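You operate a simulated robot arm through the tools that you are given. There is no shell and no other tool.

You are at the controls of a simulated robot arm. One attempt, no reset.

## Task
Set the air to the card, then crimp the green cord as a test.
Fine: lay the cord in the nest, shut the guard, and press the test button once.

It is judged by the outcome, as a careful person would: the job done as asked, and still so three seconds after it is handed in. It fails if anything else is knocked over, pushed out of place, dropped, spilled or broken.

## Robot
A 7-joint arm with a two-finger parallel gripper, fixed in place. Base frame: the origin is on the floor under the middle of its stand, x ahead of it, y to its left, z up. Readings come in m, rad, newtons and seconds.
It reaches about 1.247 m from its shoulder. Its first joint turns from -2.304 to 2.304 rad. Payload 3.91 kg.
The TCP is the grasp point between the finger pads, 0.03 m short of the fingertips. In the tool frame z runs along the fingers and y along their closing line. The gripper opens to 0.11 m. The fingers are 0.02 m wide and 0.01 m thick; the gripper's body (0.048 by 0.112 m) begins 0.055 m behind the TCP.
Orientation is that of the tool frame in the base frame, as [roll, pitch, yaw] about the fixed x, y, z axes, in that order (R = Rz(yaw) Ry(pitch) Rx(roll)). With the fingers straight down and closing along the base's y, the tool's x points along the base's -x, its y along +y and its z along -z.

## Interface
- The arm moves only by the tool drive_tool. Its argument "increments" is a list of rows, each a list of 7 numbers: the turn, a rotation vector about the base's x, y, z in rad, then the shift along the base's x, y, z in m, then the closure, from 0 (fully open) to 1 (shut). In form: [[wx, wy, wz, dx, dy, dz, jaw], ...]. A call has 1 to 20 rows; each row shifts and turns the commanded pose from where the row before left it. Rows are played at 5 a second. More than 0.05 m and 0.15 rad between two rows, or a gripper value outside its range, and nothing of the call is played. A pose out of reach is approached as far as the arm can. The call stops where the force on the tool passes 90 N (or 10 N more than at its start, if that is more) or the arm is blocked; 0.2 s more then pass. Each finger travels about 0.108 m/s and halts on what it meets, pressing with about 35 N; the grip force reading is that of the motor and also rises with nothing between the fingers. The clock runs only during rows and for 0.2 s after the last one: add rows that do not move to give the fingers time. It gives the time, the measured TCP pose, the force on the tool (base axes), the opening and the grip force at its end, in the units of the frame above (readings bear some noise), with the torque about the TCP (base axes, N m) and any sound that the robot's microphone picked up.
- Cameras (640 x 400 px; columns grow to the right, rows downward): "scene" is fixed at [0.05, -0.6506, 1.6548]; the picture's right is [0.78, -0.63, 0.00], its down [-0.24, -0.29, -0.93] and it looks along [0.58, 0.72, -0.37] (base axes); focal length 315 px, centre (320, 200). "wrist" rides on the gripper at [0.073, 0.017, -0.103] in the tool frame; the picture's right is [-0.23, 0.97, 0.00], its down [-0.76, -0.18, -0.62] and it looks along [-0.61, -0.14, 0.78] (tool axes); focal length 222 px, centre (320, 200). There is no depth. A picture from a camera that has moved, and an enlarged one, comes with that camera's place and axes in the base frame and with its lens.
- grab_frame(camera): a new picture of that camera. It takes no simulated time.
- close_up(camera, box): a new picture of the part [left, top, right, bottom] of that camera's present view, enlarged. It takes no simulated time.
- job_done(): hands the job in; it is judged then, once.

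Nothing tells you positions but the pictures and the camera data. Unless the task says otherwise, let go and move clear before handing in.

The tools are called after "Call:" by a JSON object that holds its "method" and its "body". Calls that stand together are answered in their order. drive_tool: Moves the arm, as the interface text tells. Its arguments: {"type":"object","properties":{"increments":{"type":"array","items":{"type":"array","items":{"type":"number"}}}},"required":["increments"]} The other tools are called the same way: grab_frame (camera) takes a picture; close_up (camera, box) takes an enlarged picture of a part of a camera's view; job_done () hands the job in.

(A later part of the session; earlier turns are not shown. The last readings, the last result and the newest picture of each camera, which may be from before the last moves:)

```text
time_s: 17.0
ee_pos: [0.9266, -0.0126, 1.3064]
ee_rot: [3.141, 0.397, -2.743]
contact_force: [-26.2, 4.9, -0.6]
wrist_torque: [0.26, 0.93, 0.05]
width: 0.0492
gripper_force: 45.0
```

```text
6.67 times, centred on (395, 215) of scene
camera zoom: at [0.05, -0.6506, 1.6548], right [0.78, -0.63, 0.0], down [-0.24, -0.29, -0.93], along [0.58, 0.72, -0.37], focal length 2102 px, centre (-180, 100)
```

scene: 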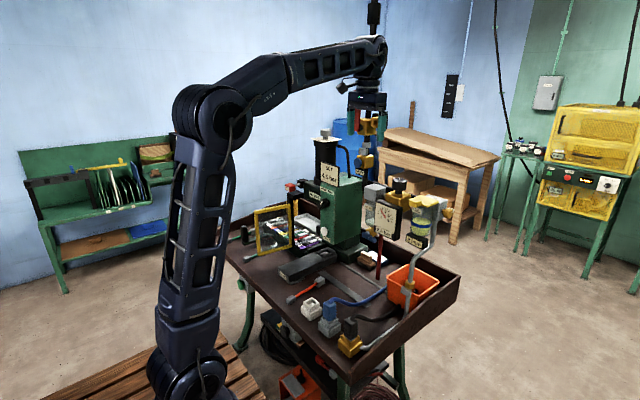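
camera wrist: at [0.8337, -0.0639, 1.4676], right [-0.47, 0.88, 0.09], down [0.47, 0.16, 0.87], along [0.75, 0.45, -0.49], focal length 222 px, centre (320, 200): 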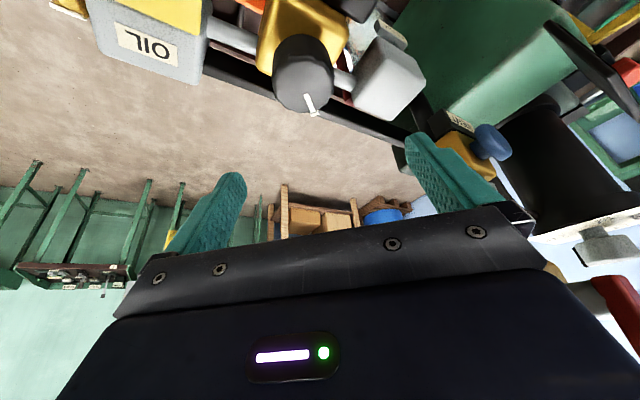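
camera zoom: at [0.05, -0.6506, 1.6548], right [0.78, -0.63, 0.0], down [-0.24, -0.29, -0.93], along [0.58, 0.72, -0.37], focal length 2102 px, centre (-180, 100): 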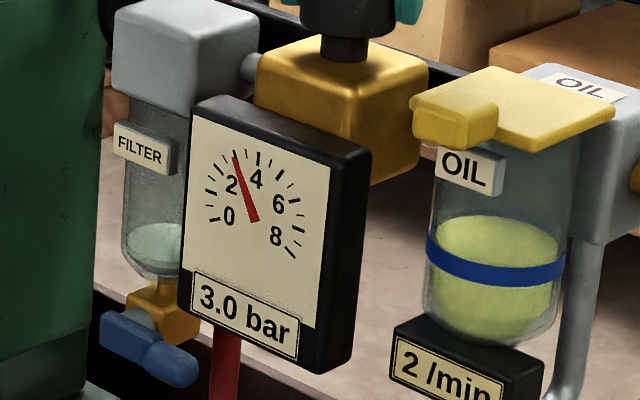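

It reads 3.0 bar after 0.3 rad, so about 0.6 rad per bar; I need roughly 0.9 rad more. I'll turn 0.75 rad and read again.

Call:
{"method": "drive_tool", "body": {"increments": [[0, 0, -0.1, -0.001, 0, 0, 0.6], [0, 0, -0.1, -0.001, 0, 0, 0.6], [0, 0, -0.1, 0, 0, 0, 0.6], [0, 0, -0.1, 0, 0, 0, 0.6], [0, 0, -0.1, 0, 0, 0, 0.6], [0, 0, -0.1, 0, 0, 0, 0.6], [0, 0, -0.1, 0, 0, 0, 0.6], [0, 0, -0.05, 0, 0, 0, 0.6], [0, 0, 0, 0, 0, 0, 0.6]]}}

Call:
{"method": "close_up", "body": {"camera": "scene", "box": [375, 185, 415, 245]}}

Call:
{"method": "grab_frame", "body": {"camera": "scene"}}

```text
time_s: 19.0
ee_pos: [0.9255, -0.0088, 1.3071]
ee_rot: [3.139, 0.4, 2.791]
contact_force: [20.5, 49.2, 8.7]
wrist_torque: [1.76, -0.67, 0.26]
width: 0.0493
gripper_force: 44.9
```

```text
6.67 times, centred on (395, 215) of scene
camera zoom: at [0.05, -0.6506, 1.6548], right [0.78, -0.63, 0.0], down [-0.24, -0.29, -0.93], along [0.58, 0.72, -0.37], focal length 2102 px, centre (-180, 100)
```

zoom: 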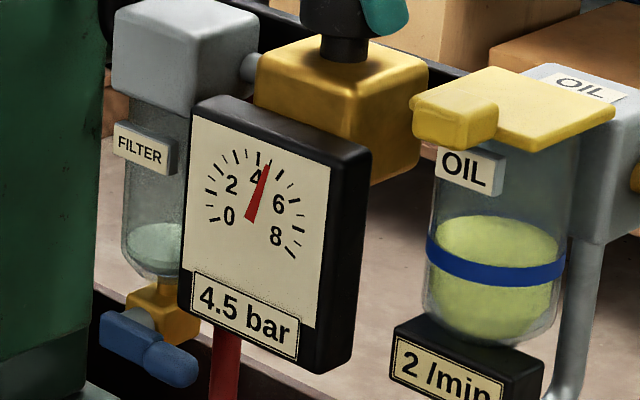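

```text
taken
```

scene: 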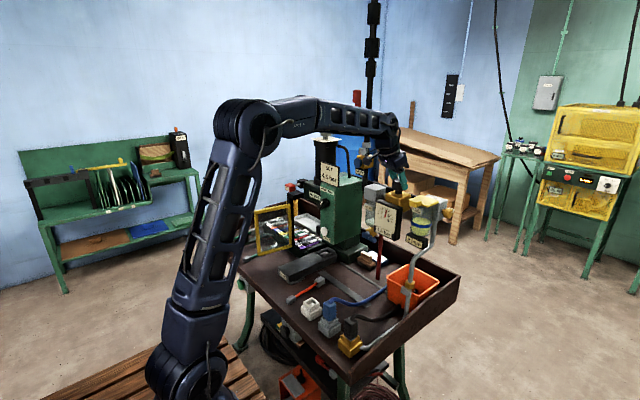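

The gauge now reads 4.5 bar, matching the card. I'll relieve the sideways load, then open the fingers without twisting the knob.

Call:
{"method": "drive_tool", "body": {"increments": [[0, 0, 0, 0.0009, 0.0023, 0, 0.6], [0, 0, 0, 0.0009, 0.0022, 0, 0.6], [0, 0, 0, 0, 0, 0, 0.6]]}}

Call:
{"method": "close_up", "body": {"camera": "scene", "box": [375, 185, 415, 245]}}

```text
time_s: 19.8
ee_pos: [0.9254, -0.0091, 1.3064]
ee_rot: [-3.138, 0.398, 2.788]
contact_force: [-10.5, 19.1, 1.7]
wrist_torque: [0.18, 0.58, 0.07]
width: 0.0495
gripper_force: 45.3
```

```text
6.67 times, centred on (395, 215) of scene
camera zoom: at [0.05, -0.6506, 1.6548], right [0.78, -0.63, 0.0], down [-0.24, -0.29, -0.93], along [0.58, 0.72, -0.37], focal length 2102 px, centre (-180, 100)
```

zoom: 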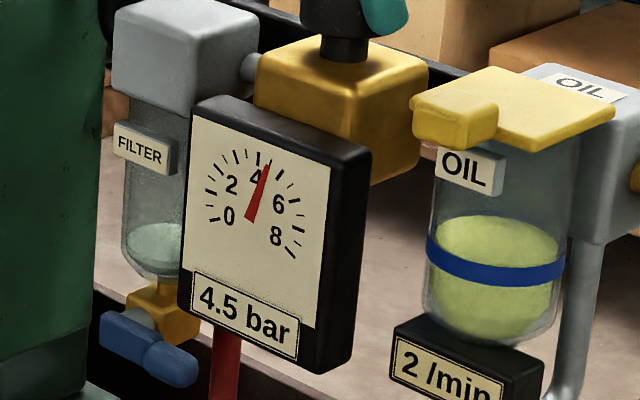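

Still 4.5 bar. Opening and lifting straight up.

Call:
{"method": "drive_tool", "body": {"increments": [[0, 0, 0, 0, 0, 0, 0.4], [0, 0, 0, 0, 0, 0, 0.15], [0, 0, 0, 0, 0, 0, 0], [0, 0, 0, 0, 0, 0.04, 0], [0, 0, 0, 0, 0, 0.045, 0], [0, 0, 0, -0.02, 0, 0.045, 0], [0, 0, 0.13, -0.03, 0, 0.03, 0], [0, 0, 0.11, -0.04, 0, 0.02, 0], [0, 0, 0.11, -0.045, 0, 0, 0]]}}

Call:
{"method": "close_up", "body": {"camera": "scene", "box": [375, 165, 435, 245]}}

```text
time_s: 21.8
ee_pos: [0.7892, -0.0102, 1.4854]
ee_rot: [3.141, 0.397, -3.141]
contact_force: [0.4, 0.3, -0.4]
wrist_torque: [0.01, 0.03, 0.02]
width: 0.1099
gripper_force: 0.0
```

```text
5.00 times, centred on (405, 205) of scene
camera zoom: at [0.05, -0.6506, 1.6548], right [0.78, -0.63, 0.0], down [-0.24, -0.29, -0.93], along [0.58, 0.72, -0.37], focal length 1577 px, centre (-105, 175)
```

zoom: 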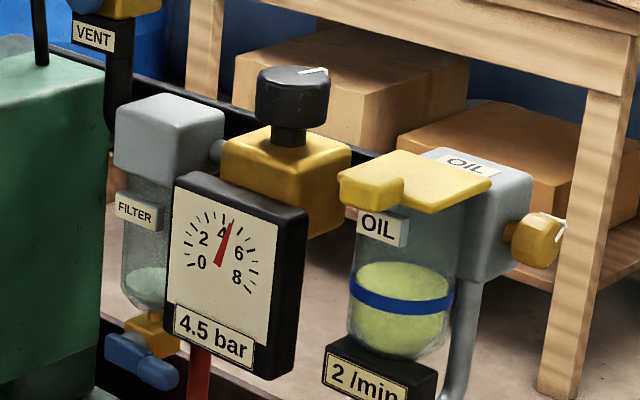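

The gauge holds 4.5 bar. Now I'll level the tool and travel high over to the green cord on the left side of the bench.

Call:
{"method": "drive_tool", "body": {"increments": [[0, 0.08, 0, -0.035, 0.035, 0, 0], [0, 0.08, 0, -0.035, 0.035, 0, 0], [0, 0.08, 0, -0.035, 0.035, 0, 0], [0, 0.08, 0, -0.035, 0.035, 0, 0], [0, 0.08, 0, -0.035, 0.035, 0, 0], [0, 0, 0, -0.002, 0.0485, 0, 0], [0, 0, 0, -0.002, 0.0485, 0, 0], [0, 0, 0, -0.002, 0.0485, 0, 0], [0, 0, 0, -0.002, 0.0485, 0, 0], [0, 0, 0, -0.002, 0.0485, 0, 0], [0, 0, 0, -0.002, 0.0485, 0, 0], [0, 0, 0, -0.002, 0.0485, 0, 0], [0, 0, 0, -0.002, 0.0485, 0, 0], [0, 0, 0, -0.002, 0.0485, 0, 0], [0, 0, 0, -0.002, 0.0485, 0, 0], [0, 0, 0, -0.002, 0.0485, 0, 0], [0, 0, 0, -0.002, 0.0485, 0, 0], [0, 0, 0, -0.002, 0.0485, 0, 0], [0, 0, 0, 0, 0, -0.045, 0], [0, 0, 0, 0, 0, -0.045, 0]]}}

Call:
{"method": "grab_frame", "body": {"camera": "wrist"}}

```text
time_s: 26.0
ee_pos: [0.5891, 0.6049, 1.3846]
ee_rot: [3.14, -0.001, 3.14]
contact_force: [0.4, 0.8, -0.5]
wrist_torque: [-0.01, 0.02, 0.02]
width: 0.1101
gripper_force: 0.1
out of reach, approached as far as the arm can: row 14, 15, 16, 17, 18
```

```text
taken
camera wrist: at [0.518, 0.6229, 1.4878], right [0.23, 0.97, 0.0], down [0.76, -0.18, 0.62], along [0.61, -0.14, -0.78], focal length 222 px, centre (320, 200)
```

wrist: 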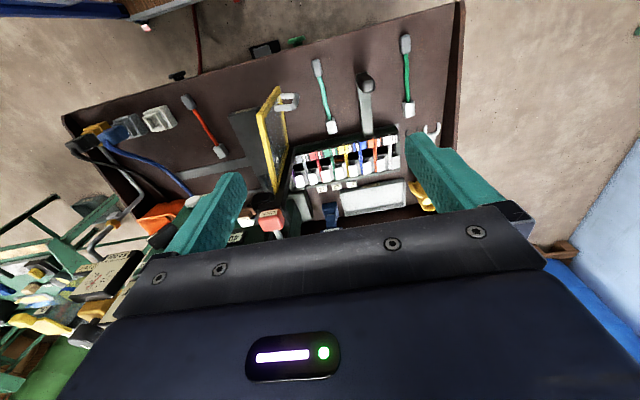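

The far corner is out of reach at that height, so I'll come in lower. First I'll measure the green cord from this view.

Call:
{"method": "close_up", "body": {"camera": "wrist", "box": [340, 20, 480, 150]}}

Call:
{"method": "close_up", "body": {"camera": "wrist", "box": [230, 70, 420, 230]}}

```text
3.08 times, centred on (410, 85) of wrist
camera zoom: at [0.518, 0.6229, 1.4878], right [0.23, 0.97, 0.0], down [0.76, -0.18, 0.62], along [0.61, -0.14, -0.78], focal length 684 px, centre (43, 554)
```

zoom: 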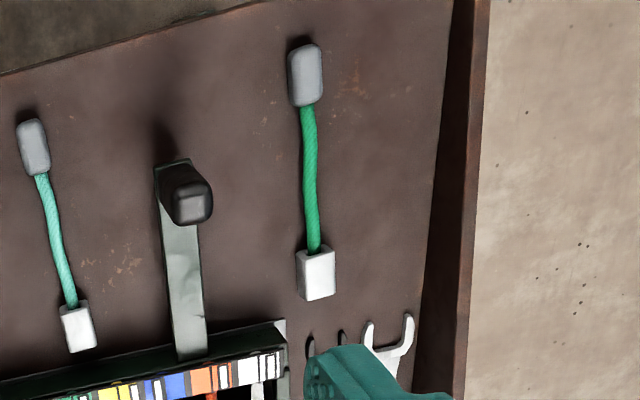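

```text
2.50 times, centred on (325, 150) of wrist
camera zoom: at [0.518, 0.6229, 1.4878], right [0.23, 0.97, 0.0], down [0.76, -0.18, 0.62], along [0.61, -0.14, -0.78], focal length 555 px, centre (308, 325)
```

zoom: 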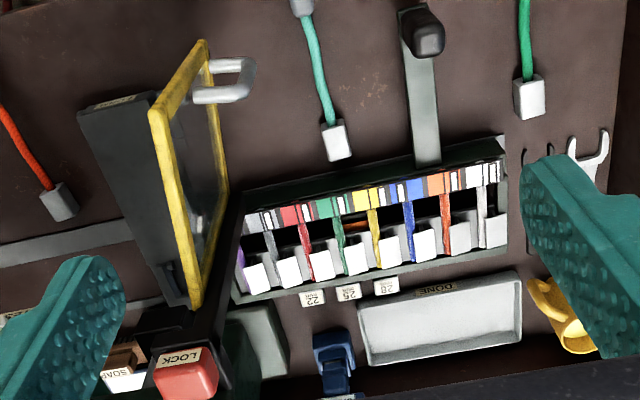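

The pure-green cord runs from its grip at (0.607, 0.818) to the ferrule at (0.768, 0.827). Before picking it up I'll get a close look at the nest, to fix the target and clearances.

Call:
{"method": "drive_tool", "body": {"increments": [[0, 0, 0, -0.015, -0.0433, 0, 0], [0, 0, 0, -0.015, -0.0433, 0, 0], [0, 0, 0, -0.015, -0.0433, 0, 0], [0, 0, 0, -0.015, -0.0433, 0, 0], [0, 0, 0, -0.015, -0.0433, 0, 0], [0, 0, 0, -0.015, -0.0433, 0, 0], [0, -0.05, 0, 0.02, 0, -0.0395, 0], [0, -0.05, 0, 0.02, 0, -0.0395, 0], [0, -0.05, 0, 0.02, 0, -0.0395, 0], [0, -0.05, 0, 0.02, 0, -0.0395, 0], [0, -0.05, 0, 0.02, 0, -0.0395, 0], [0, -0.05, 0, 0.02, 0, -0.0395, 0], [0, -0.05, 0, 0.02, 0, -0.0395, 0], [0, -0.05, 0, 0.02, 0, -0.0395, 0], [0, -0.05, 0, 0.02, 0, -0.0395, 0], [0, -0.05, 0, 0.02, 0, -0.0395, 0], [0, 0, 0, 0, 0, 0, 0]]}}

Call:
{"method": "grab_frame", "body": {"camera": "wrist"}}

Call:
{"method": "close_up", "body": {"camera": "wrist", "box": [240, 60, 420, 220]}}

```text
time_s: 29.6
ee_pos: [0.6967, 0.3453, 0.9901]
ee_rot: [3.141, 0.498, 3.139]
contact_force: [-0.1, 0.0, -0.2]
wrist_torque: [-0.01, -0.01, 0.03]
width: 0.1101
gripper_force: 0.1
```

```text
taken
camera wrist: at [0.5846, 0.3609, 1.0469], right [0.2, 0.97, 0.11], down [0.37, -0.18, 0.91], along [0.91, -0.14, -0.4], focal length 222 px, centre (320, 200)
```

wrist: 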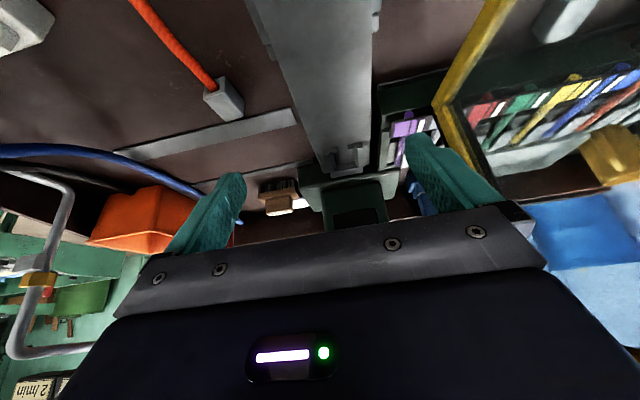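

```text
2.50 times, centred on (330, 140) of wrist
camera zoom: at [0.5846, 0.3609, 1.0469], right [0.2, 0.97, 0.11], down [0.37, -0.18, 0.91], along [0.91, -0.14, -0.4], focal length 555 px, centre (295, 350)
```

zoom: 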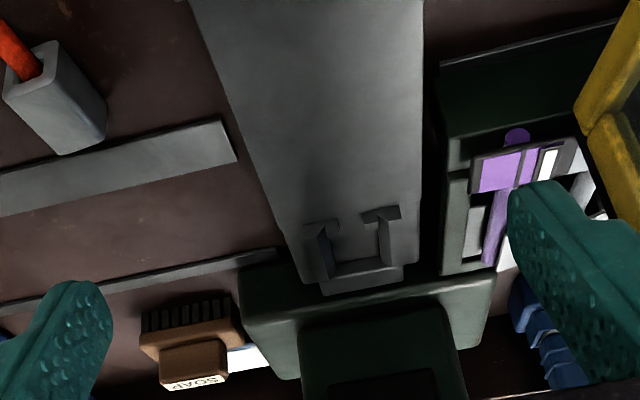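

I see the U-shaped nest with two front tabs at the FORM's far end. Enlarging for measurement.

Call:
{"method": "close_up", "body": {"camera": "wrist", "box": [310, 120, 390, 190]}}

Call:
{"method": "close_up", "body": {"camera": "wrist", "box": [300, 150, 420, 230]}}

```text
5.71 times, centred on (350, 155) of wrist
camera zoom: at [0.5846, 0.3609, 1.0469], right [0.2, 0.97, 0.11], down [0.37, -0.18, 0.91], along [0.91, -0.14, -0.4], focal length 1269 px, centre (149, 457)
```

zoom: 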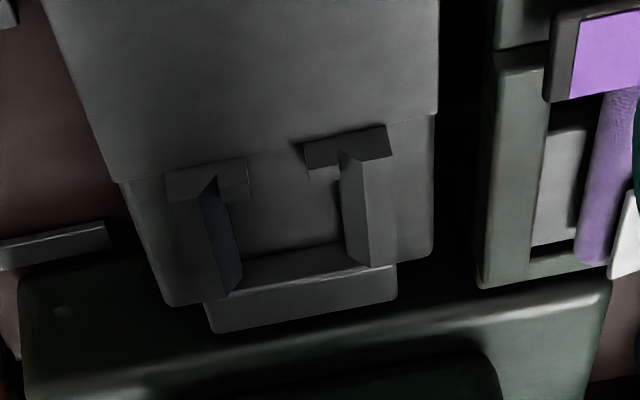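

```text
5.00 times, centred on (360, 190) of wrist
camera zoom: at [0.5846, 0.3609, 1.0469], right [0.2, 0.97, 0.11], down [0.37, -0.18, 0.91], along [0.91, -0.14, -0.4], focal length 1111 px, centre (120, 250)
```

zoom: 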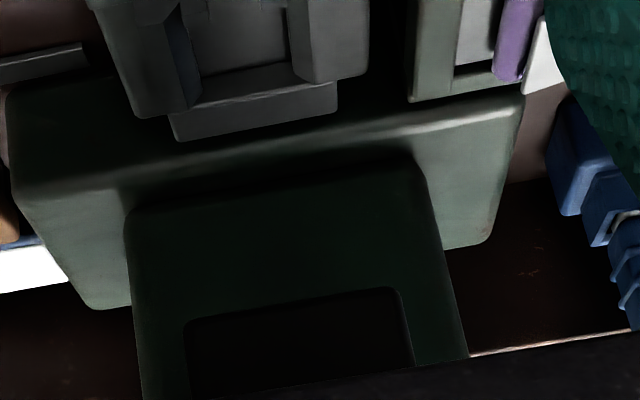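

The nest's inside is about 30 mm wide, centred at (0.892, 0.360), with a 15 mm gap in front for the rope; FORM top is z≈0.846. Keeping this forward tilt, I'll back out and swing around the guard's free end to hover behind the green cord.

Call:
{"method": "drive_tool", "body": {"increments": [[0, 0, 0, -0.048, 0, 0.004, 0], [0, 0, 0, -0.048, 0, 0.004, 0], [0, 0, 0, -0.048, 0, 0.004, 0], [0, 0, 0, -0.048, 0, 0.004, 0], [0, 0, 0, -0.048, 0, 0, 0], [0, 0, 0, 0, 0.0475, 0, 0], [0, 0, 0, 0, 0.0475, 0, 0], [0, 0, 0, 0, 0.0475, 0, 0], [0, 0, 0, 0, 0.0475, 0, 0], [0, 0, 0, 0, 0.0475, 0, 0], [0, 0, 0, 0, 0.0475, 0, 0], [0, 0, 0, 0, 0.0475, 0, 0], [0, 0, 0, 0, 0.0475, 0, 0], [0, 0, 0, 0, 0.0475, 0, 0], [0, 0, 0, 0, 0.0475, 0, 0], [0, 0, 0, 0.04, 0, -0.004, 0], [0, 0, 0, 0.04, 0, -0.004, 0], [0, 0, 0, 0.04, 0, -0.004, 0], [0, 0, 0, 0.04, 0, -0.004, 0], [0, 0, 0, 0, 0, 0, 0]]}}

Call:
{"method": "grab_frame", "body": {"camera": "wrist"}}

Call:
{"method": "close_up", "body": {"camera": "wrist", "box": [240, 0, 420, 180]}}

```text
time_s: 33.8
ee_pos: [0.6173, 0.8165, 0.989]
ee_rot: [3.141, 0.498, 3.139]
contact_force: [-0.3, -0.3, -0.5]
wrist_torque: [0.0, 0.0, 0.03]
width: 0.1099
gripper_force: 0.0
```

```text
taken
camera wrist: at [0.5058, 0.8347, 1.0456], right [0.2, 0.97, 0.11], down [0.37, -0.18, 0.91], along [0.91, -0.14, -0.4], focal length 222 px, centre (320, 200)
```

wrist: 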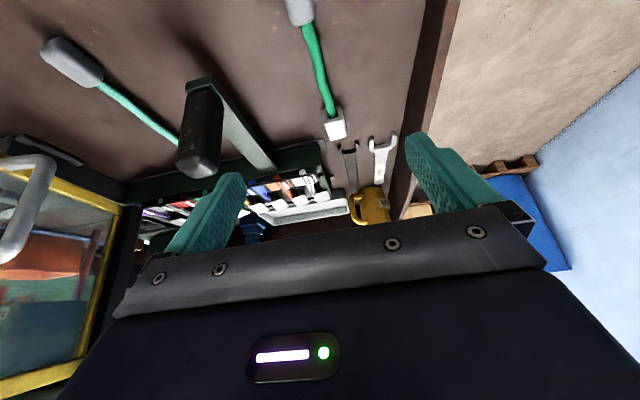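

```text
2.22 times, centred on (330, 90) of wrist
camera zoom: at [0.5058, 0.8347, 1.0456], right [0.2, 0.97, 0.11], down [0.37, -0.18, 0.91], along [0.91, -0.14, -0.4], focal length 494 px, centre (298, 444)
```

zoom: 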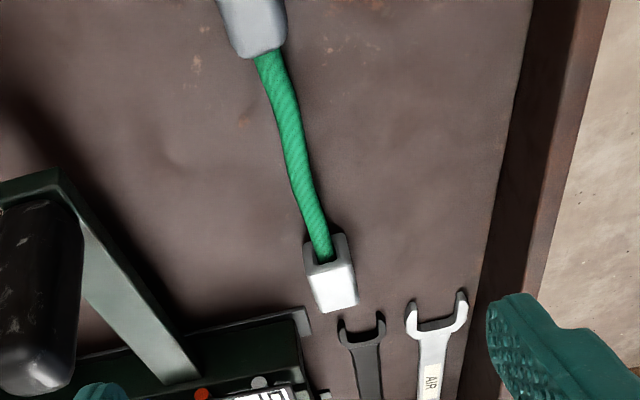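

The ferrule end is clearly visible. Enlarging to measure the ferrule and rope.

Call:
{"method": "close_up", "body": {"camera": "wrist", "box": [300, 70, 380, 150]}}

Call:
{"method": "close_up", "body": {"camera": "wrist", "box": [270, 0, 350, 80]}}

Call:
{"method": "close_up", "body": {"camera": "scene", "box": [215, 205, 275, 250]}}

```text
5.00 times, centred on (340, 110) of wrist
camera zoom: at [0.5058, 0.8347, 1.0456], right [0.2, 0.97, 0.11], down [0.37, -0.18, 0.91], along [0.91, -0.14, -0.4], focal length 1111 px, centre (220, 650)
```

zoom: 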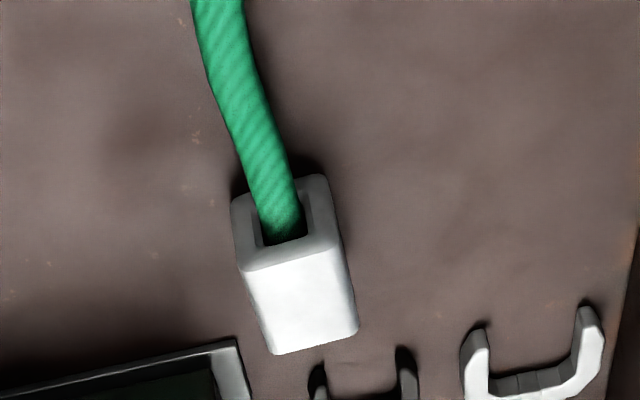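

```text
5.00 times, centred on (310, 40) of wrist
camera zoom: at [0.5058, 0.8347, 1.0456], right [0.2, 0.97, 0.11], down [0.37, -0.18, 0.91], along [0.91, -0.14, -0.4], focal length 1111 px, centre (370, 1000)
```

zoom: 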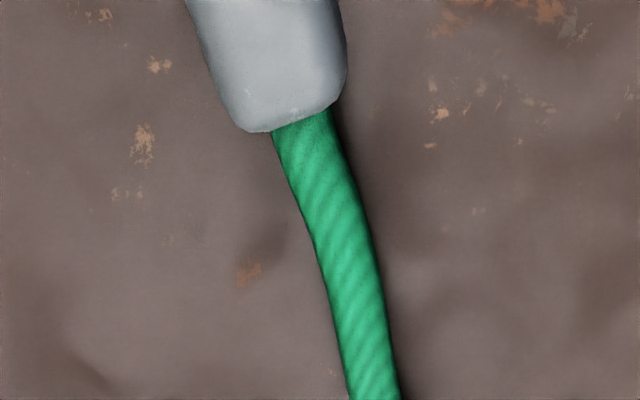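

```text
8.89 times, centred on (245, 228) of scene
camera zoom: at [0.05, -0.6506, 1.6548], right [0.78, -0.63, 0.0], down [-0.24, -0.29, -0.93], along [0.58, 0.72, -0.37], focal length 2803 px, centre (987, -44)
```

zoom: 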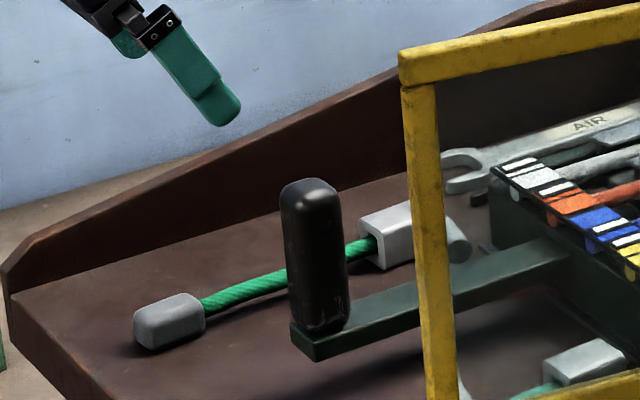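

Ferrule: about 38×27×23 mm at (0.761, 0.830), yawed about +0.04 rad; rope is 12 mm thick. I'll grip the rope about 6 cm behind the ferrule, aligning the fingers with the rope and partly closing them first.

Call:
{"method": "drive_tool", "body": {"increments": [[0, 0, 0.04, 0.035, 0.0038, -0.03, 0.2], [0, 0, 0.04, 0.0367, 0.0038, -0.03, 0.45], [0, 0, 0, 0, 0, 0, 0.45], [0, 0, 0, 0, 0, 0, 0.45]]}}

Call:
{"method": "grab_frame", "body": {"camera": "wrist"}}

Call:
{"method": "close_up", "body": {"camera": "wrist", "box": [230, 0, 430, 200]}}

```text
time_s: 34.8
ee_pos: [0.6912, 0.8297, 0.9308]
ee_rot: [-3.141, 0.498, -3.063]
contact_force: [0.5, 0.1, -0.2]
wrist_torque: [0.02, 0.02, 0.04]
width: 0.0607
gripper_force: 0.0
```

```text
taken
camera wrist: at [0.5786, 0.8372, 0.9869], right [0.12, 0.99, 0.11], down [0.38, -0.15, 0.91], along [0.92, -0.07, -0.4], focal length 222 px, centre (320, 200)
```

wrist: 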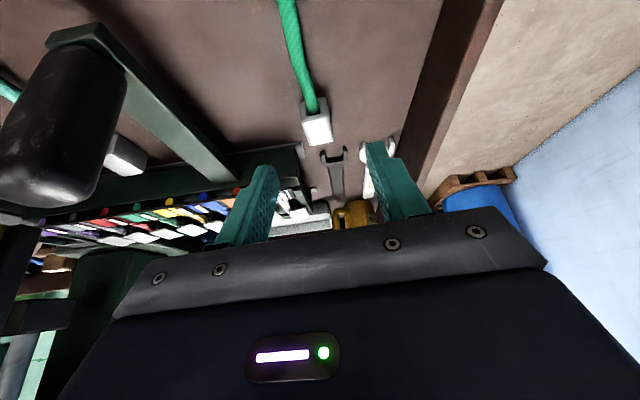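

```text
2.00 times, centred on (330, 100) of wrist
camera zoom: at [0.5786, 0.8372, 0.9869], right [0.12, 0.99, 0.11], down [0.38, -0.15, 0.91], along [0.92, -0.07, -0.4], focal length 444 px, centre (300, 400)
```

zoom: 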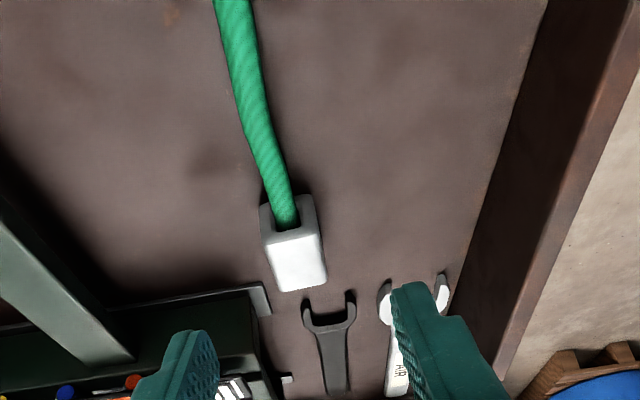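

Rope at x=0.70 sits at y=0.825; my tool is at y≈0.830, so I'll shift slightly −y and descend to straddle the rope just above the table.

Call:
{"method": "drive_tool", "body": {"increments": [[0, 0, 0, -0.001, -0.003, -0.035, 0.45], [0, 0, 0, -0.001, -0.003, -0.03, 0.45], [0, 0, 0, 0, 0, -0.01, 0.45], [0, 0, 0, 0, 0, 0, 0.45], [0, 0, 0, 0, 0, 0, 0.45]]}}

Call:
{"method": "close_up", "body": {"camera": "wrist", "box": [200, 0, 440, 200]}}

Call:
{"method": "close_up", "body": {"camera": "scene", "box": [210, 190, 280, 250]}}

```text
time_s: 36.0
ee_pos: [0.6888, 0.8204, 0.8547]
ee_rot: [3.141, 0.498, -3.062]
contact_force: [0.2, 0.2, 0.5]
wrist_torque: [-0.02, -0.02, -0.04]
width: 0.0604
gripper_force: 0.0
```

```text
2.00 times, centred on (320, 100) of wrist
camera zoom: at [0.5768, 0.8283, 0.9103], right [0.12, 0.99, 0.11], down [0.38, -0.15, 0.91], along [0.92, -0.07, -0.4], focal length 444 px, centre (320, 400)
```

zoom: 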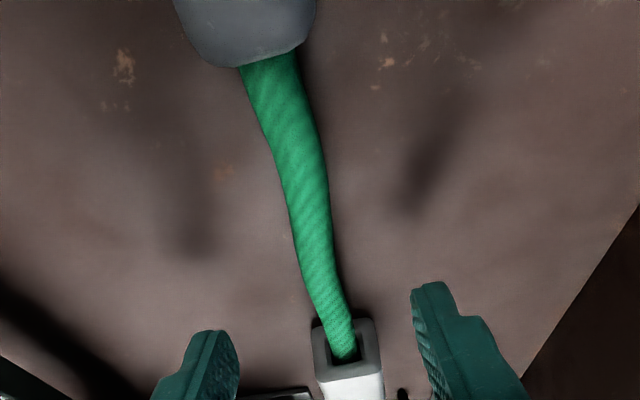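

```text
6.67 times, centred on (245, 220) of scene
camera zoom: at [0.05, -0.6506, 1.6548], right [0.78, -0.63, 0.0], down [-0.24, -0.29, -0.93], along [0.58, 0.72, -0.37], focal length 2102 px, centre (820, 67)
```

zoom: 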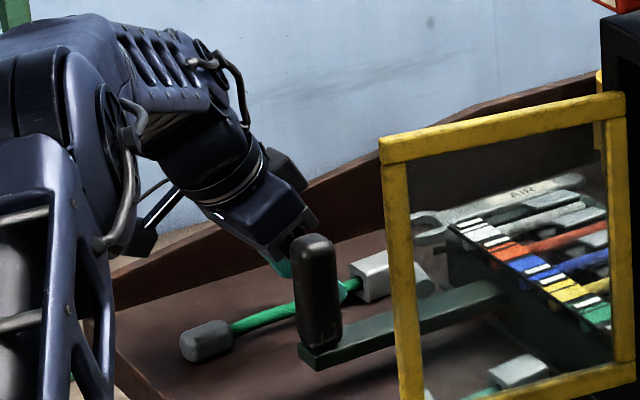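

The rope is between the fingers. I'll nudge +3 mm in y and go down the last 9 mm.

Call:
{"method": "drive_tool", "body": {"increments": [[0, 0, 0, 0, 0.003, -0.005, 0.45], [0, 0, 0, 0, 0, -0.004, 0.45], [0, 0, 0, 0, 0, 0, 0.45]]}}

Call:
{"method": "close_up", "body": {"camera": "wrist", "box": [200, 0, 440, 220]}}

```text
time_s: 36.8
ee_pos: [0.6883, 0.8239, 0.8471]
ee_rot: [-3.141, 0.497, -3.063]
contact_force: [-0.5, 0.6, 0.4]
wrist_torque: [0.01, 0.0, -0.02]
width: 0.0602
gripper_force: 0.0
```

```text
1.82 times, centred on (320, 110) of wrist
camera zoom: at [0.5759, 0.8313, 0.9018], right [0.12, 0.99, 0.11], down [0.38, -0.15, 0.91], along [0.92, -0.07, -0.4], focal length 404 px, centre (320, 364)
```

zoom: 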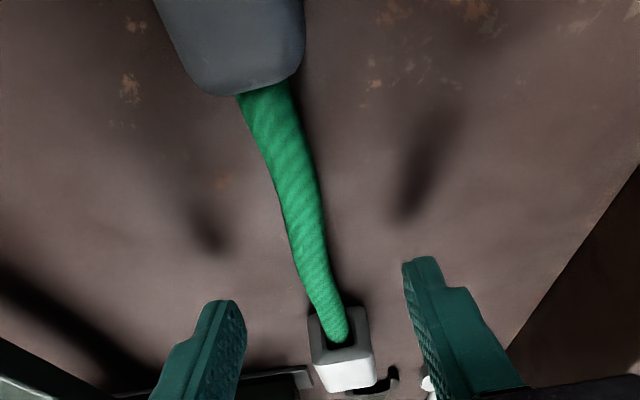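

Fingers straddle the rope evenly. I'll lower 2 mm more and close on it.

Call:
{"method": "drive_tool", "body": {"increments": [[0, 0, 0, 0, 0, -0.002, 0.45], [0, 0, 0, 0, 0, 0, 0.6], [0, 0, 0, 0, 0, 0, 0.75], [0, 0, 0, 0, 0, 0, 0.9], [0, 0, 0, 0, 0, 0, 1.0], [0, 0, 0, 0, 0, 0, 1.0], [0, 0, 0, 0, 0, 0, 1.0]]}}

Call:
{"method": "close_up", "body": {"camera": "wrist", "box": [200, 0, 440, 220]}}

Call:
{"method": "close_up", "body": {"camera": "scene", "box": [210, 190, 280, 250]}}

```text
time_s: 38.4
ee_pos: [0.6882, 0.8236, 0.8449]
ee_rot: [-3.14, 0.496, -3.063]
contact_force: [0.1, 0.2, 0.8]
wrist_torque: [0.05, 0.0, -0.04]
width: 0.0109
gripper_force: 34.5
```

```text
1.82 times, centred on (320, 110) of wrist
camera zoom: at [0.5752, 0.8313, 0.9003], right [0.12, 0.99, 0.11], down [0.38, -0.15, 0.91], along [0.92, -0.07, -0.4], focal length 404 px, centre (320, 364)
```

zoom: 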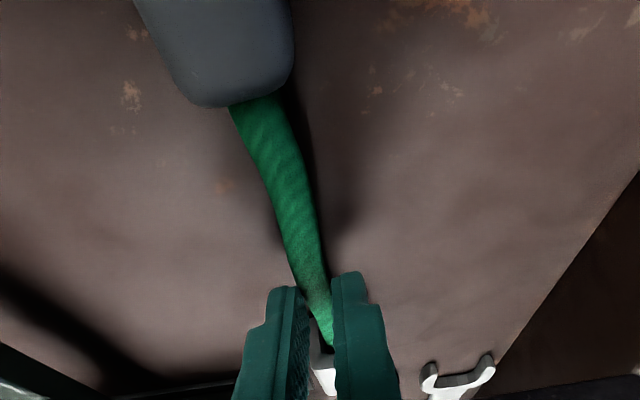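

```text
6.67 times, centred on (245, 220) of scene
camera zoom: at [0.05, -0.6506, 1.6548], right [0.78, -0.63, 0.0], down [-0.24, -0.29, -0.93], along [0.58, 0.72, -0.37], focal length 2102 px, centre (820, 67)
```

zoom: 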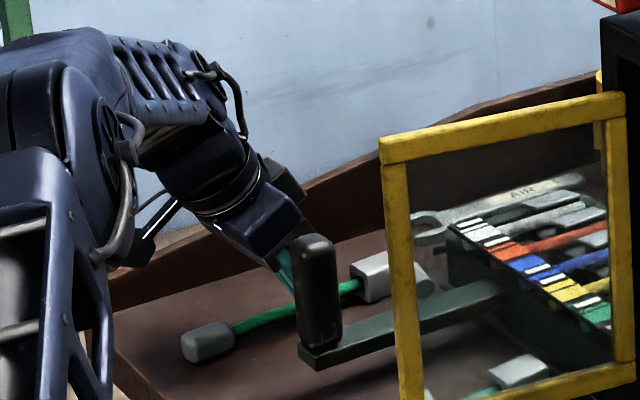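

The rope is held (10.9 mm). I'll lift a little and see how the cord hangs.

Call:
{"method": "drive_tool", "body": {"increments": [[0, 0, 0, 0, 0, 0.01, 1.0], [0, 0, 0, 0, 0, 0.02, 1.0], [0, 0, 0, 0, 0, 0.03, 1.0], [0, 0, 0, 0, 0, 0, 1.0]]}}

Call:
{"method": "close_up", "body": {"camera": "wrist", "box": [200, 0, 440, 220]}}

Call:
{"method": "close_up", "body": {"camera": "scene", "box": [210, 180, 280, 250]}}

```text
time_s: 39.4
ee_pos: [0.6891, 0.8246, 0.9022]
ee_rot: [3.14, 0.497, -3.064]
contact_force: [-0.3, -0.2, -0.4]
wrist_torque: [0.01, -0.01, 0.01]
width: 0.011
gripper_force: 34.9
```

```text
1.82 times, centred on (320, 110) of wrist
camera zoom: at [0.5752, 0.8331, 0.9582], right [0.12, 0.99, 0.11], down [0.38, -0.15, 0.91], along [0.92, -0.07, -0.4], focal length 404 px, centre (320, 364)
```

zoom: 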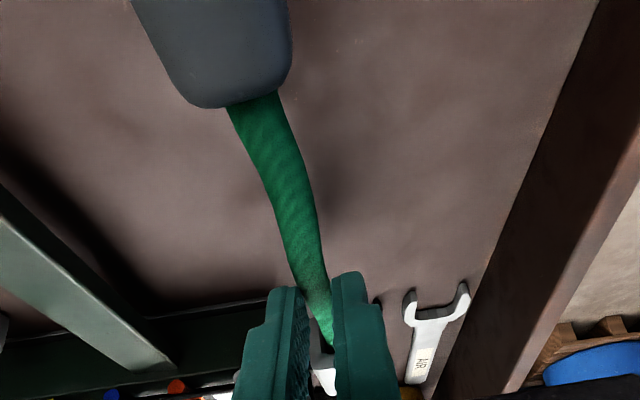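

```text
5.71 times, centred on (245, 215) of scene
camera zoom: at [0.05, -0.6506, 1.6548], right [0.78, -0.63, 0.0], down [-0.24, -0.29, -0.93], along [0.58, 0.72, -0.37], focal length 1802 px, centre (749, 114)
```

zoom: 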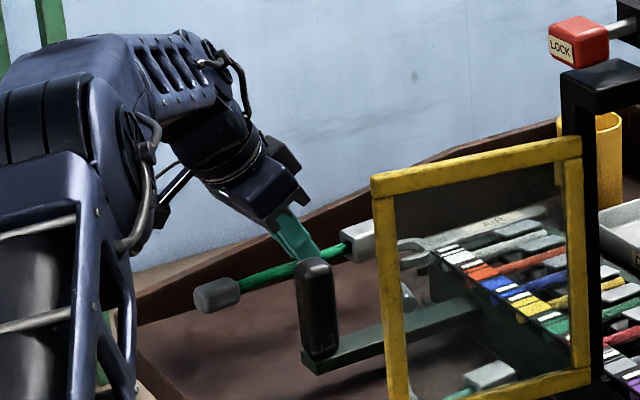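

The cord is rigid and came up level. I'll carry it back, around the guard's free end, and line up in front of the FORM, keeping the same tilt.

Call:
{"method": "drive_tool", "body": {"increments": [[0, 0, 0, 0, 0, 0.05, 1.0], [0, 0, 0, 0, 0, 0.05, 1.0], [0, 0, 0, 0, 0, 0.045, 1.0], [0, 0, 0, -0.048, 0, 0, 1.0], [0, 0, 0, -0.048, 0, 0, 1.0], [0, 0, 0, -0.048, 0, 0, 1.0], [0, 0, 0, -0.048, 0, 0, 1.0], [0, 0, 0, -0.048, 0, 0, 1.0], [0, 0, 0, 0, -0.0467, 0, 1.0], [0, 0, 0, 0, -0.0467, 0, 1.0], [0, 0, 0, 0, -0.0467, 0, 1.0], [0, 0, 0, 0, -0.0467, 0, 1.0], [0, 0, 0, 0, -0.0467, 0, 1.0], [0, 0, 0, 0, -0.0467, 0, 1.0], [0, 0, 0, 0, -0.0467, 0, 1.0], [0, 0, 0, 0, -0.0467, 0, 1.0], [0, 0, -0.034, 0, -0.0467, 0, 1.0], [0, 0, -0.034, 0, -0.0467, 0, 1.0], [0, 0, 0, 0, 0, 0, 1.0]]}}

Call:
{"method": "grab_frame", "body": {"camera": "scene"}}

Call:
{"method": "grab_frame", "body": {"camera": "wrist"}}

```text
time_s: 43.4
ee_pos: [0.4464, 0.3587, 1.048]
ee_rot: [-3.141, 0.498, -3.132]
contact_force: [-0.7, 0.2, -0.8]
wrist_torque: [-0.01, 0.03, 0.01]
width: 0.011
gripper_force: 34.5
```

```text
taken
```

scene: 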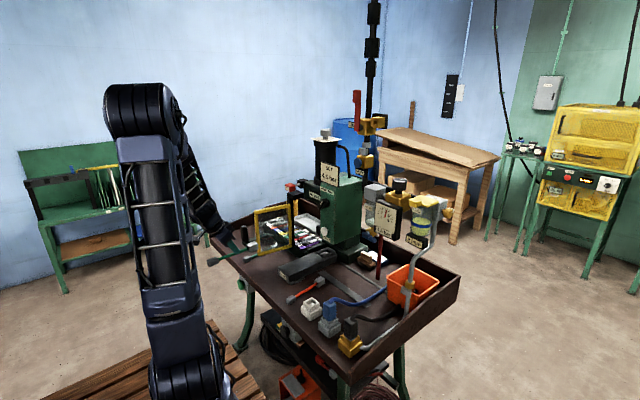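

```text
taken
camera wrist: at [0.3351, 0.3741, 1.1028], right [0.19, 0.98, 0.11], down [0.37, -0.17, 0.91], along [0.91, -0.13, -0.4], focal length 222 px, centre (320, 200)
```

wrist: 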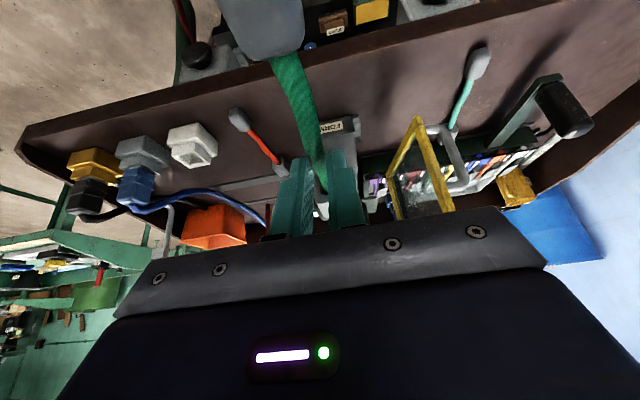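

Cord is held level in front of the press. Moving forward over the FORM to a pre-insertion position, clear of the ram.

Call:
{"method": "drive_tool", "body": {"increments": [[0, 0, 0, 0.0423, 0, -0.0197, 1.0], [0, 0, 0, 0.0423, 0, -0.0197, 1.0], [0, 0, 0, 0.0423, 0, -0.0197, 1.0], [0, 0, 0, 0.0423, 0, -0.0197, 1.0], [0, 0, 0, 0.0423, 0, -0.0197, 1.0], [0, 0, 0, 0.0423, 0, -0.0197, 1.0], [0, 0, 0, 0, 0, 0, 1.0], [0, 0, 0, 0, 0, 0, 1.0]]}}

Call:
{"method": "close_up", "body": {"camera": "scene", "box": [280, 215, 360, 275]}}

Call:
{"method": "close_up", "body": {"camera": "wrist", "box": [220, 0, 440, 220]}}

```text
time_s: 45.2
ee_pos: [0.705, 0.3528, 0.9328]
ee_rot: [-3.141, 0.498, -3.134]
contact_force: [-0.5, -0.3, -0.5]
wrist_torque: [0.01, 0.04, -0.01]
width: 0.0111
gripper_force: 34.9
```

```text
6.67 times, centred on (320, 245) of scene
camera zoom: at [0.05, -0.6506, 1.6548], right [0.78, -0.63, 0.0], down [-0.24, -0.29, -0.93], along [0.58, 0.72, -0.37], focal length 2102 px, centre (320, -100)
```

zoom: 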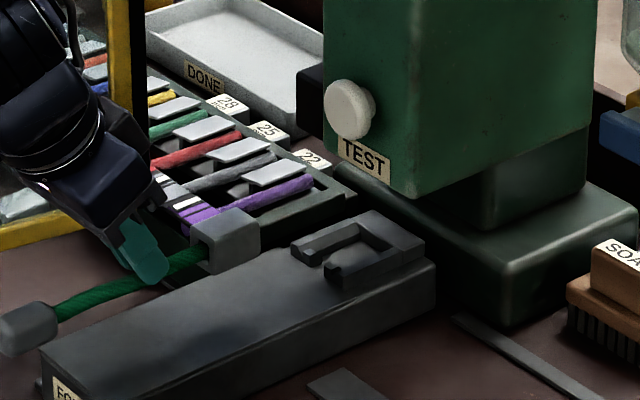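

```text
1.82 times, centred on (330, 110) of wrist
camera zoom: at [0.5919, 0.3689, 0.9875], right [0.19, 0.98, 0.11], down [0.37, -0.17, 0.91], along [0.91, -0.13, -0.4], focal length 404 px, centre (302, 364)
```

zoom: 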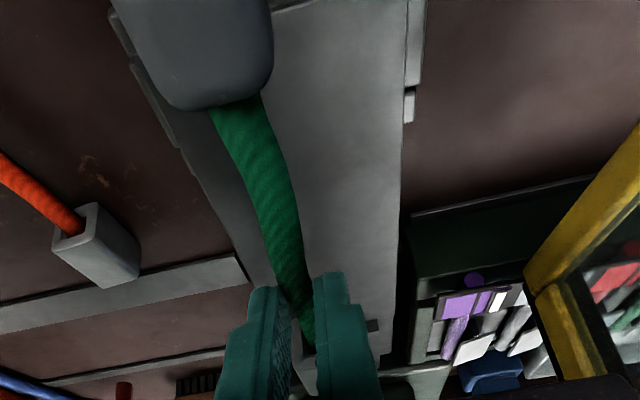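

The scene camera shows nest and ferrule well. I'll enlarge strongly to measure both.

Call:
{"method": "close_up", "body": {"camera": "scene", "box": [300, 235, 348, 265]}}

Call:
{"method": "close_up", "body": {"camera": "scene", "box": [276, 235, 324, 265]}}

```text
13.33 times, centred on (324, 250) of scene
camera zoom: at [0.05, -0.6506, 1.6548], right [0.78, -0.63, 0.0], down [-0.24, -0.29, -0.93], along [0.58, 0.72, -0.37], focal length 4205 px, centre (267, -467)
```

zoom: 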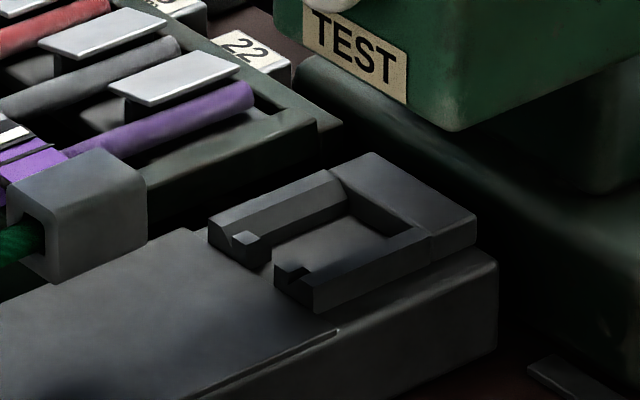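

```text
13.33 times, centred on (300, 250) of scene
camera zoom: at [0.05, -0.6506, 1.6548], right [0.78, -0.63, 0.0], down [-0.24, -0.29, -0.93], along [0.58, 0.72, -0.37], focal length 4205 px, centre (587, -467)
```

zoom: 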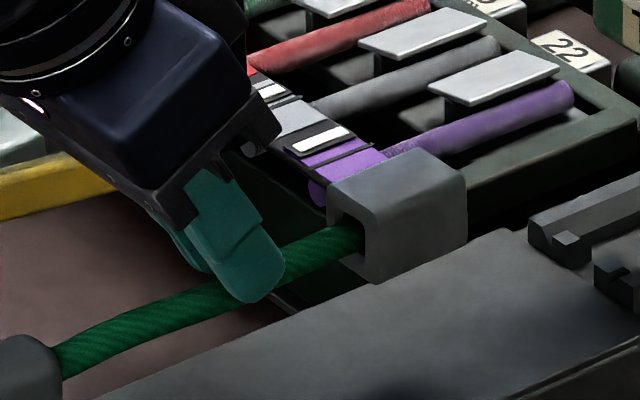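

The nest walls have sloped lead-ins, which helps. I'll advance so the ferrule hovers just above the nest, below the ram, then compare again.

Call:
{"method": "drive_tool", "body": {"increments": [[0, 0, 0, 0.03, 0.0015, -0.006, 1.0], [0, 0, 0, 0.03, 0.0015, -0.006, 1.0], [0, 0, 0, 0.03, 0.0015, -0.006, 1.0], [0, 0, 0, 0.02, 0.001, -0.006, 1.0], [0, 0, 0, 0, 0, -0.006, 1.0], [0, 0, 0, 0, 0, 0, 1.0], [0, 0, 0, 0, 0, 0, 1.0]]}}

Call:
{"method": "close_up", "body": {"camera": "scene", "box": [300, 235, 348, 265]}}

Call:
{"method": "close_up", "body": {"camera": "scene", "box": [270, 200, 360, 270]}}

Call:
{"method": "close_up", "body": {"camera": "wrist", "box": [220, 0, 440, 220]}}

```text
time_s: 46.8
ee_pos: [0.8099, 0.3618, 0.8995]
ee_rot: [3.142, 0.497, -3.131]
contact_force: [0.5, 0.1, -1.5]
wrist_torque: [0.01, 0.02, -0.02]
width: 0.0109
gripper_force: 34.7
```

```text
13.33 times, centred on (324, 250) of scene
camera zoom: at [0.05, -0.6506, 1.6548], right [0.78, -0.63, 0.0], down [-0.24, -0.29, -0.93], along [0.58, 0.72, -0.37], focal length 4205 px, centre (267, -467)
```

zoom: 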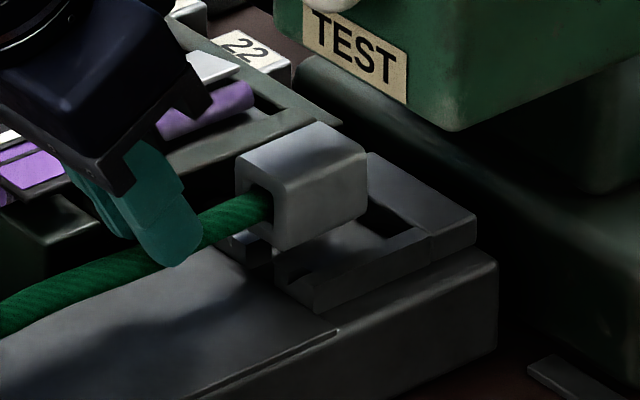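

```text
5.71 times, centred on (315, 235) of scene
camera zoom: at [0.05, -0.6506, 1.6548], right [0.78, -0.63, 0.0], down [-0.24, -0.29, -0.93], along [0.58, 0.72, -0.37], focal length 1802 px, centre (349, 0)
```

zoom: 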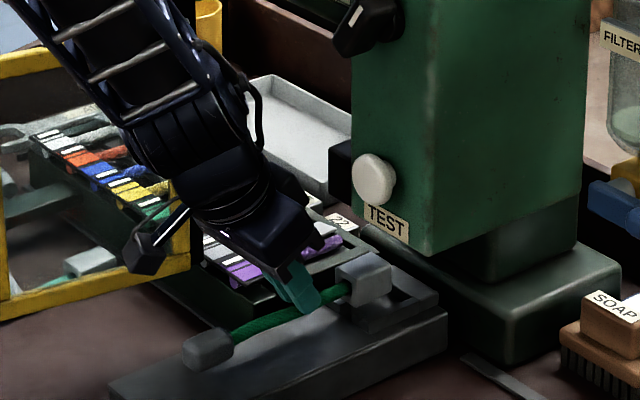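

```text
1.82 times, centred on (330, 110) of wrist
camera zoom: at [0.6982, 0.3775, 0.9552], right [0.19, 0.98, 0.11], down [0.37, -0.17, 0.91], along [0.91, -0.13, -0.4], focal length 404 px, centre (302, 364)
```

zoom: 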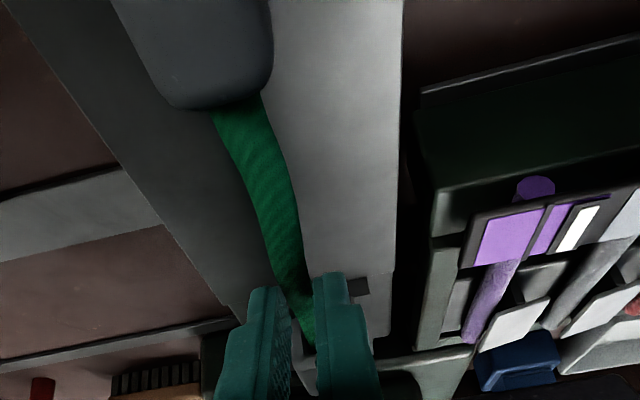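

Ferrule centre is about (0.883, 0.363), about 7 mm short of the nest centre and slightly left. I'll shift forward and right a bit, then lower in small steps watching the force.

Call:
{"method": "drive_tool", "body": {"increments": [[0, 0, 0, 0.0045, -0.0015, 0, 1.0], [0, 0, 0, 0.0035, -0.0015, 0, 1.0], [0, 0, 0, 0, 0, 0, 1.0], [0, 0, 0, 0, 0, 0, 1.0]]}}

Call:
{"method": "close_up", "body": {"camera": "scene", "box": [306, 238, 342, 262]}}

```text
time_s: 47.8
ee_pos: [0.8193, 0.3592, 0.9011]
ee_rot: [3.141, 0.497, -3.13]
contact_force: [-0.2, 0.3, -0.5]
wrist_torque: [0.0, 0.03, -0.01]
width: 0.0107
gripper_force: 35.1
```

```text
16.00 times, centred on (324, 250) of scene
camera zoom: at [0.05, -0.6506, 1.6548], right [0.78, -0.63, 0.0], down [-0.24, -0.29, -0.93], along [0.58, 0.72, -0.37], focal length 5046 px, centre (256, -600)
```

zoom: 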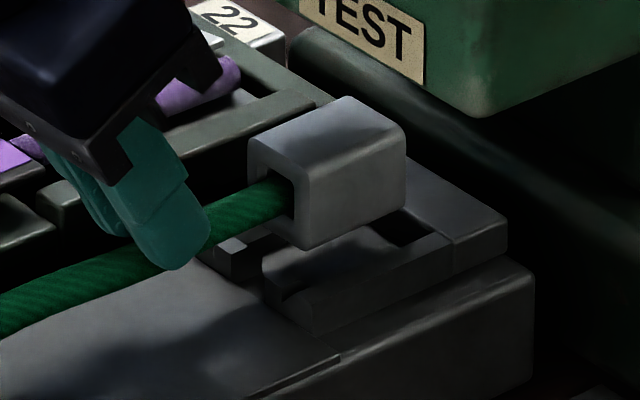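

Ferrule now sits right over the nest pocket in both axes. Lowering in small steps.

Call:
{"method": "drive_tool", "body": {"increments": [[0, 0, 0, 0, 0, -0.004, 1.0], [0, 0, 0, 0, 0, -0.004, 1.0], [0, 0, 0, 0, 0, -0.003, 1.0], [0, 0, 0, 0, 0, 0, 1.0]]}}

Call:
{"method": "close_up", "body": {"camera": "scene", "box": [306, 238, 342, 262]}}

```text
time_s: 48.8
ee_pos: [0.8192, 0.3581, 0.889]
ee_rot: [3.14, 0.5, -3.132]
contact_force: [3.3, -0.1, 3.8]
wrist_torque: [0.06, -0.53, -0.1]
width: 0.0113
gripper_force: 34.9
```

```text
16.00 times, centred on (324, 250) of scene
camera zoom: at [0.05, -0.6506, 1.6548], right [0.78, -0.63, 0.0], down [-0.24, -0.29, -0.93], along [0.58, 0.72, -0.37], focal length 5046 px, centre (256, -600)
```

zoom: 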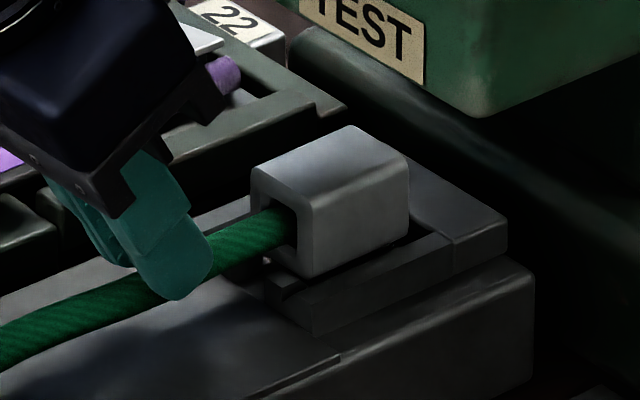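

Light contact: the push is up and forward, so the rear edge touches the front posts' slope. I'll ease 2 mm forward and continue down gently.

Call:
{"method": "drive_tool", "body": {"increments": [[0, 0, 0, 0.002, 0, 0, 1.0], [0, 0, 0, 0, 0, -0.002, 1.0], [0, 0, 0, 0, 0, -0.002, 1.0], [0, 0, 0, 0, 0, 0, 1.0]]}}

Call:
{"method": "close_up", "body": {"camera": "scene", "box": [306, 238, 342, 262]}}

```text
time_s: 49.8
ee_pos: [0.8207, 0.3599, 0.8854]
ee_rot: [3.139, 0.5, -3.13]
contact_force: [2.4, 0.6, 9.2]
wrist_torque: [0.0, 0.88, -0.14]
width: 0.0106
gripper_force: 35.0
```

```text
16.00 times, centred on (324, 250) of scene
camera zoom: at [0.05, -0.6506, 1.6548], right [0.78, -0.63, 0.0], down [-0.24, -0.29, -0.93], along [0.58, 0.72, -0.37], focal length 5046 px, centre (256, -600)
```

zoom: 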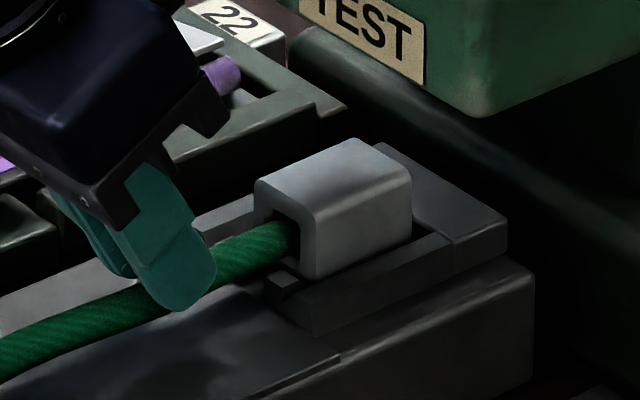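

The grip end now touches the FORM top while the ferrule may not be fully down. I'll look at the whole cord before pressing further.

Call:
{"method": "close_up", "body": {"camera": "scene", "box": [285, 235, 345, 280]}}

Call:
{"method": "close_up", "body": {"camera": "scene", "box": [314, 240, 338, 258]}}

Call:
{"method": "close_up", "body": {"camera": "wrist", "box": [240, 0, 420, 220]}}

```text
8.89 times, centred on (315, 258) of scene
camera zoom: at [0.05, -0.6506, 1.6548], right [0.78, -0.63, 0.0], down [-0.24, -0.29, -0.93], along [0.58, 0.72, -0.37], focal length 2803 px, centre (364, -311)
```

zoom: 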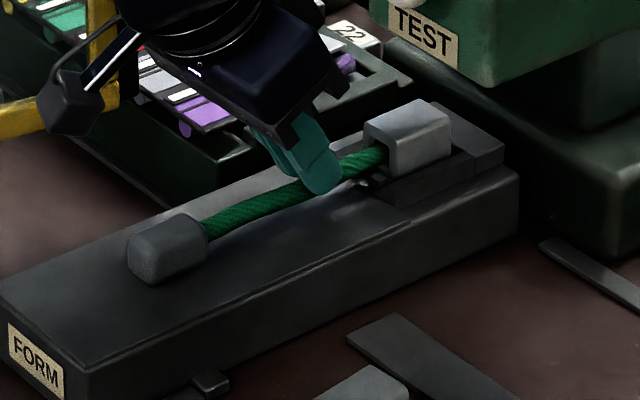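

```text
16.00 times, centred on (326, 249) of scene
camera zoom: at [0.05, -0.6506, 1.6548], right [0.78, -0.63, 0.0], down [-0.24, -0.29, -0.93], along [0.58, 0.72, -0.37], focal length 5046 px, centre (224, -584)
```

zoom: 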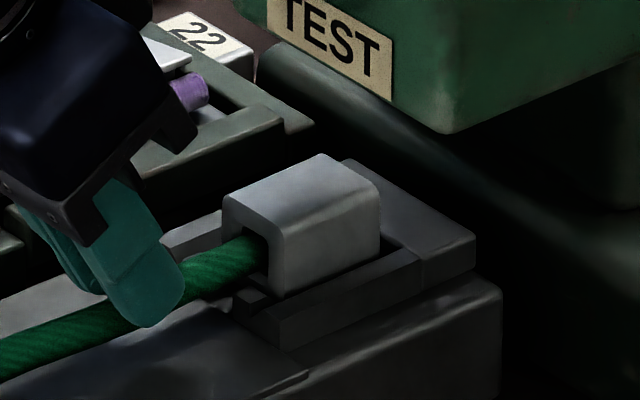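

```text
1.82 times, centred on (330, 110) of wrist
camera zoom: at [0.7093, 0.3744, 0.9417], right [0.19, 0.98, 0.11], down [0.37, -0.17, 0.91], along [0.91, -0.13, -0.4], focal length 404 px, centre (302, 364)
```

zoom: 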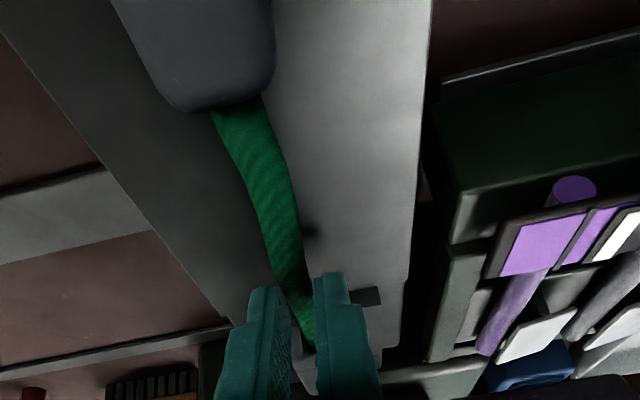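

The cord pitched slightly: the ferrule's front edge is riding on the back wall of the nest, so it's a bit too far forward. I'll lift a few mm, go back 4 mm, and lower again.

Call:
{"method": "drive_tool", "body": {"increments": [[0, 0, 0, 0, 0, 0.004, 1.0], [0, 0, 0, -0.004, -0.0005, 0, 1.0], [0, 0, 0, 0, 0, 0, 1.0], [0, 0, 0, 0, 0, -0.002, 1.0], [0, 0, 0, 0, 0, -0.002, 1.0], [0, 0, 0, 0, 0, 0, 1.0]]}}

Call:
{"method": "close_up", "body": {"camera": "scene", "box": [314, 240, 338, 258]}}

```text
time_s: 51.2
ee_pos: [0.8182, 0.3589, 0.8857]
ee_rot: [3.139, 0.499, -3.131]
contact_force: [29.7, 1.2, 13.1]
wrist_torque: [0.03, -0.96, -0.1]
width: 0.0108
gripper_force: 34.9
```

```text
16.00 times, centred on (326, 249) of scene
camera zoom: at [0.05, -0.6506, 1.6548], right [0.78, -0.63, 0.0], down [-0.24, -0.29, -0.93], along [0.58, 0.72, -0.37], focal length 5046 px, centre (224, -584)
```

zoom: 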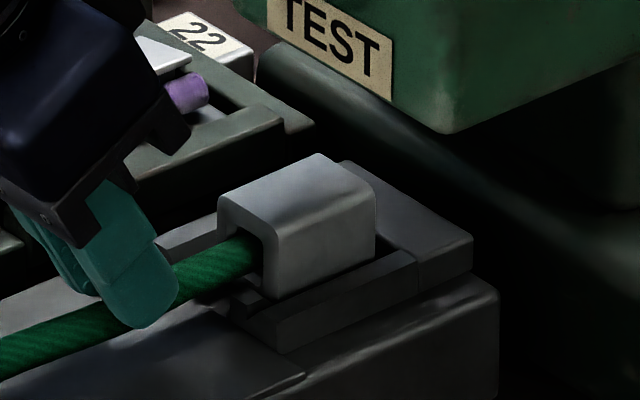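

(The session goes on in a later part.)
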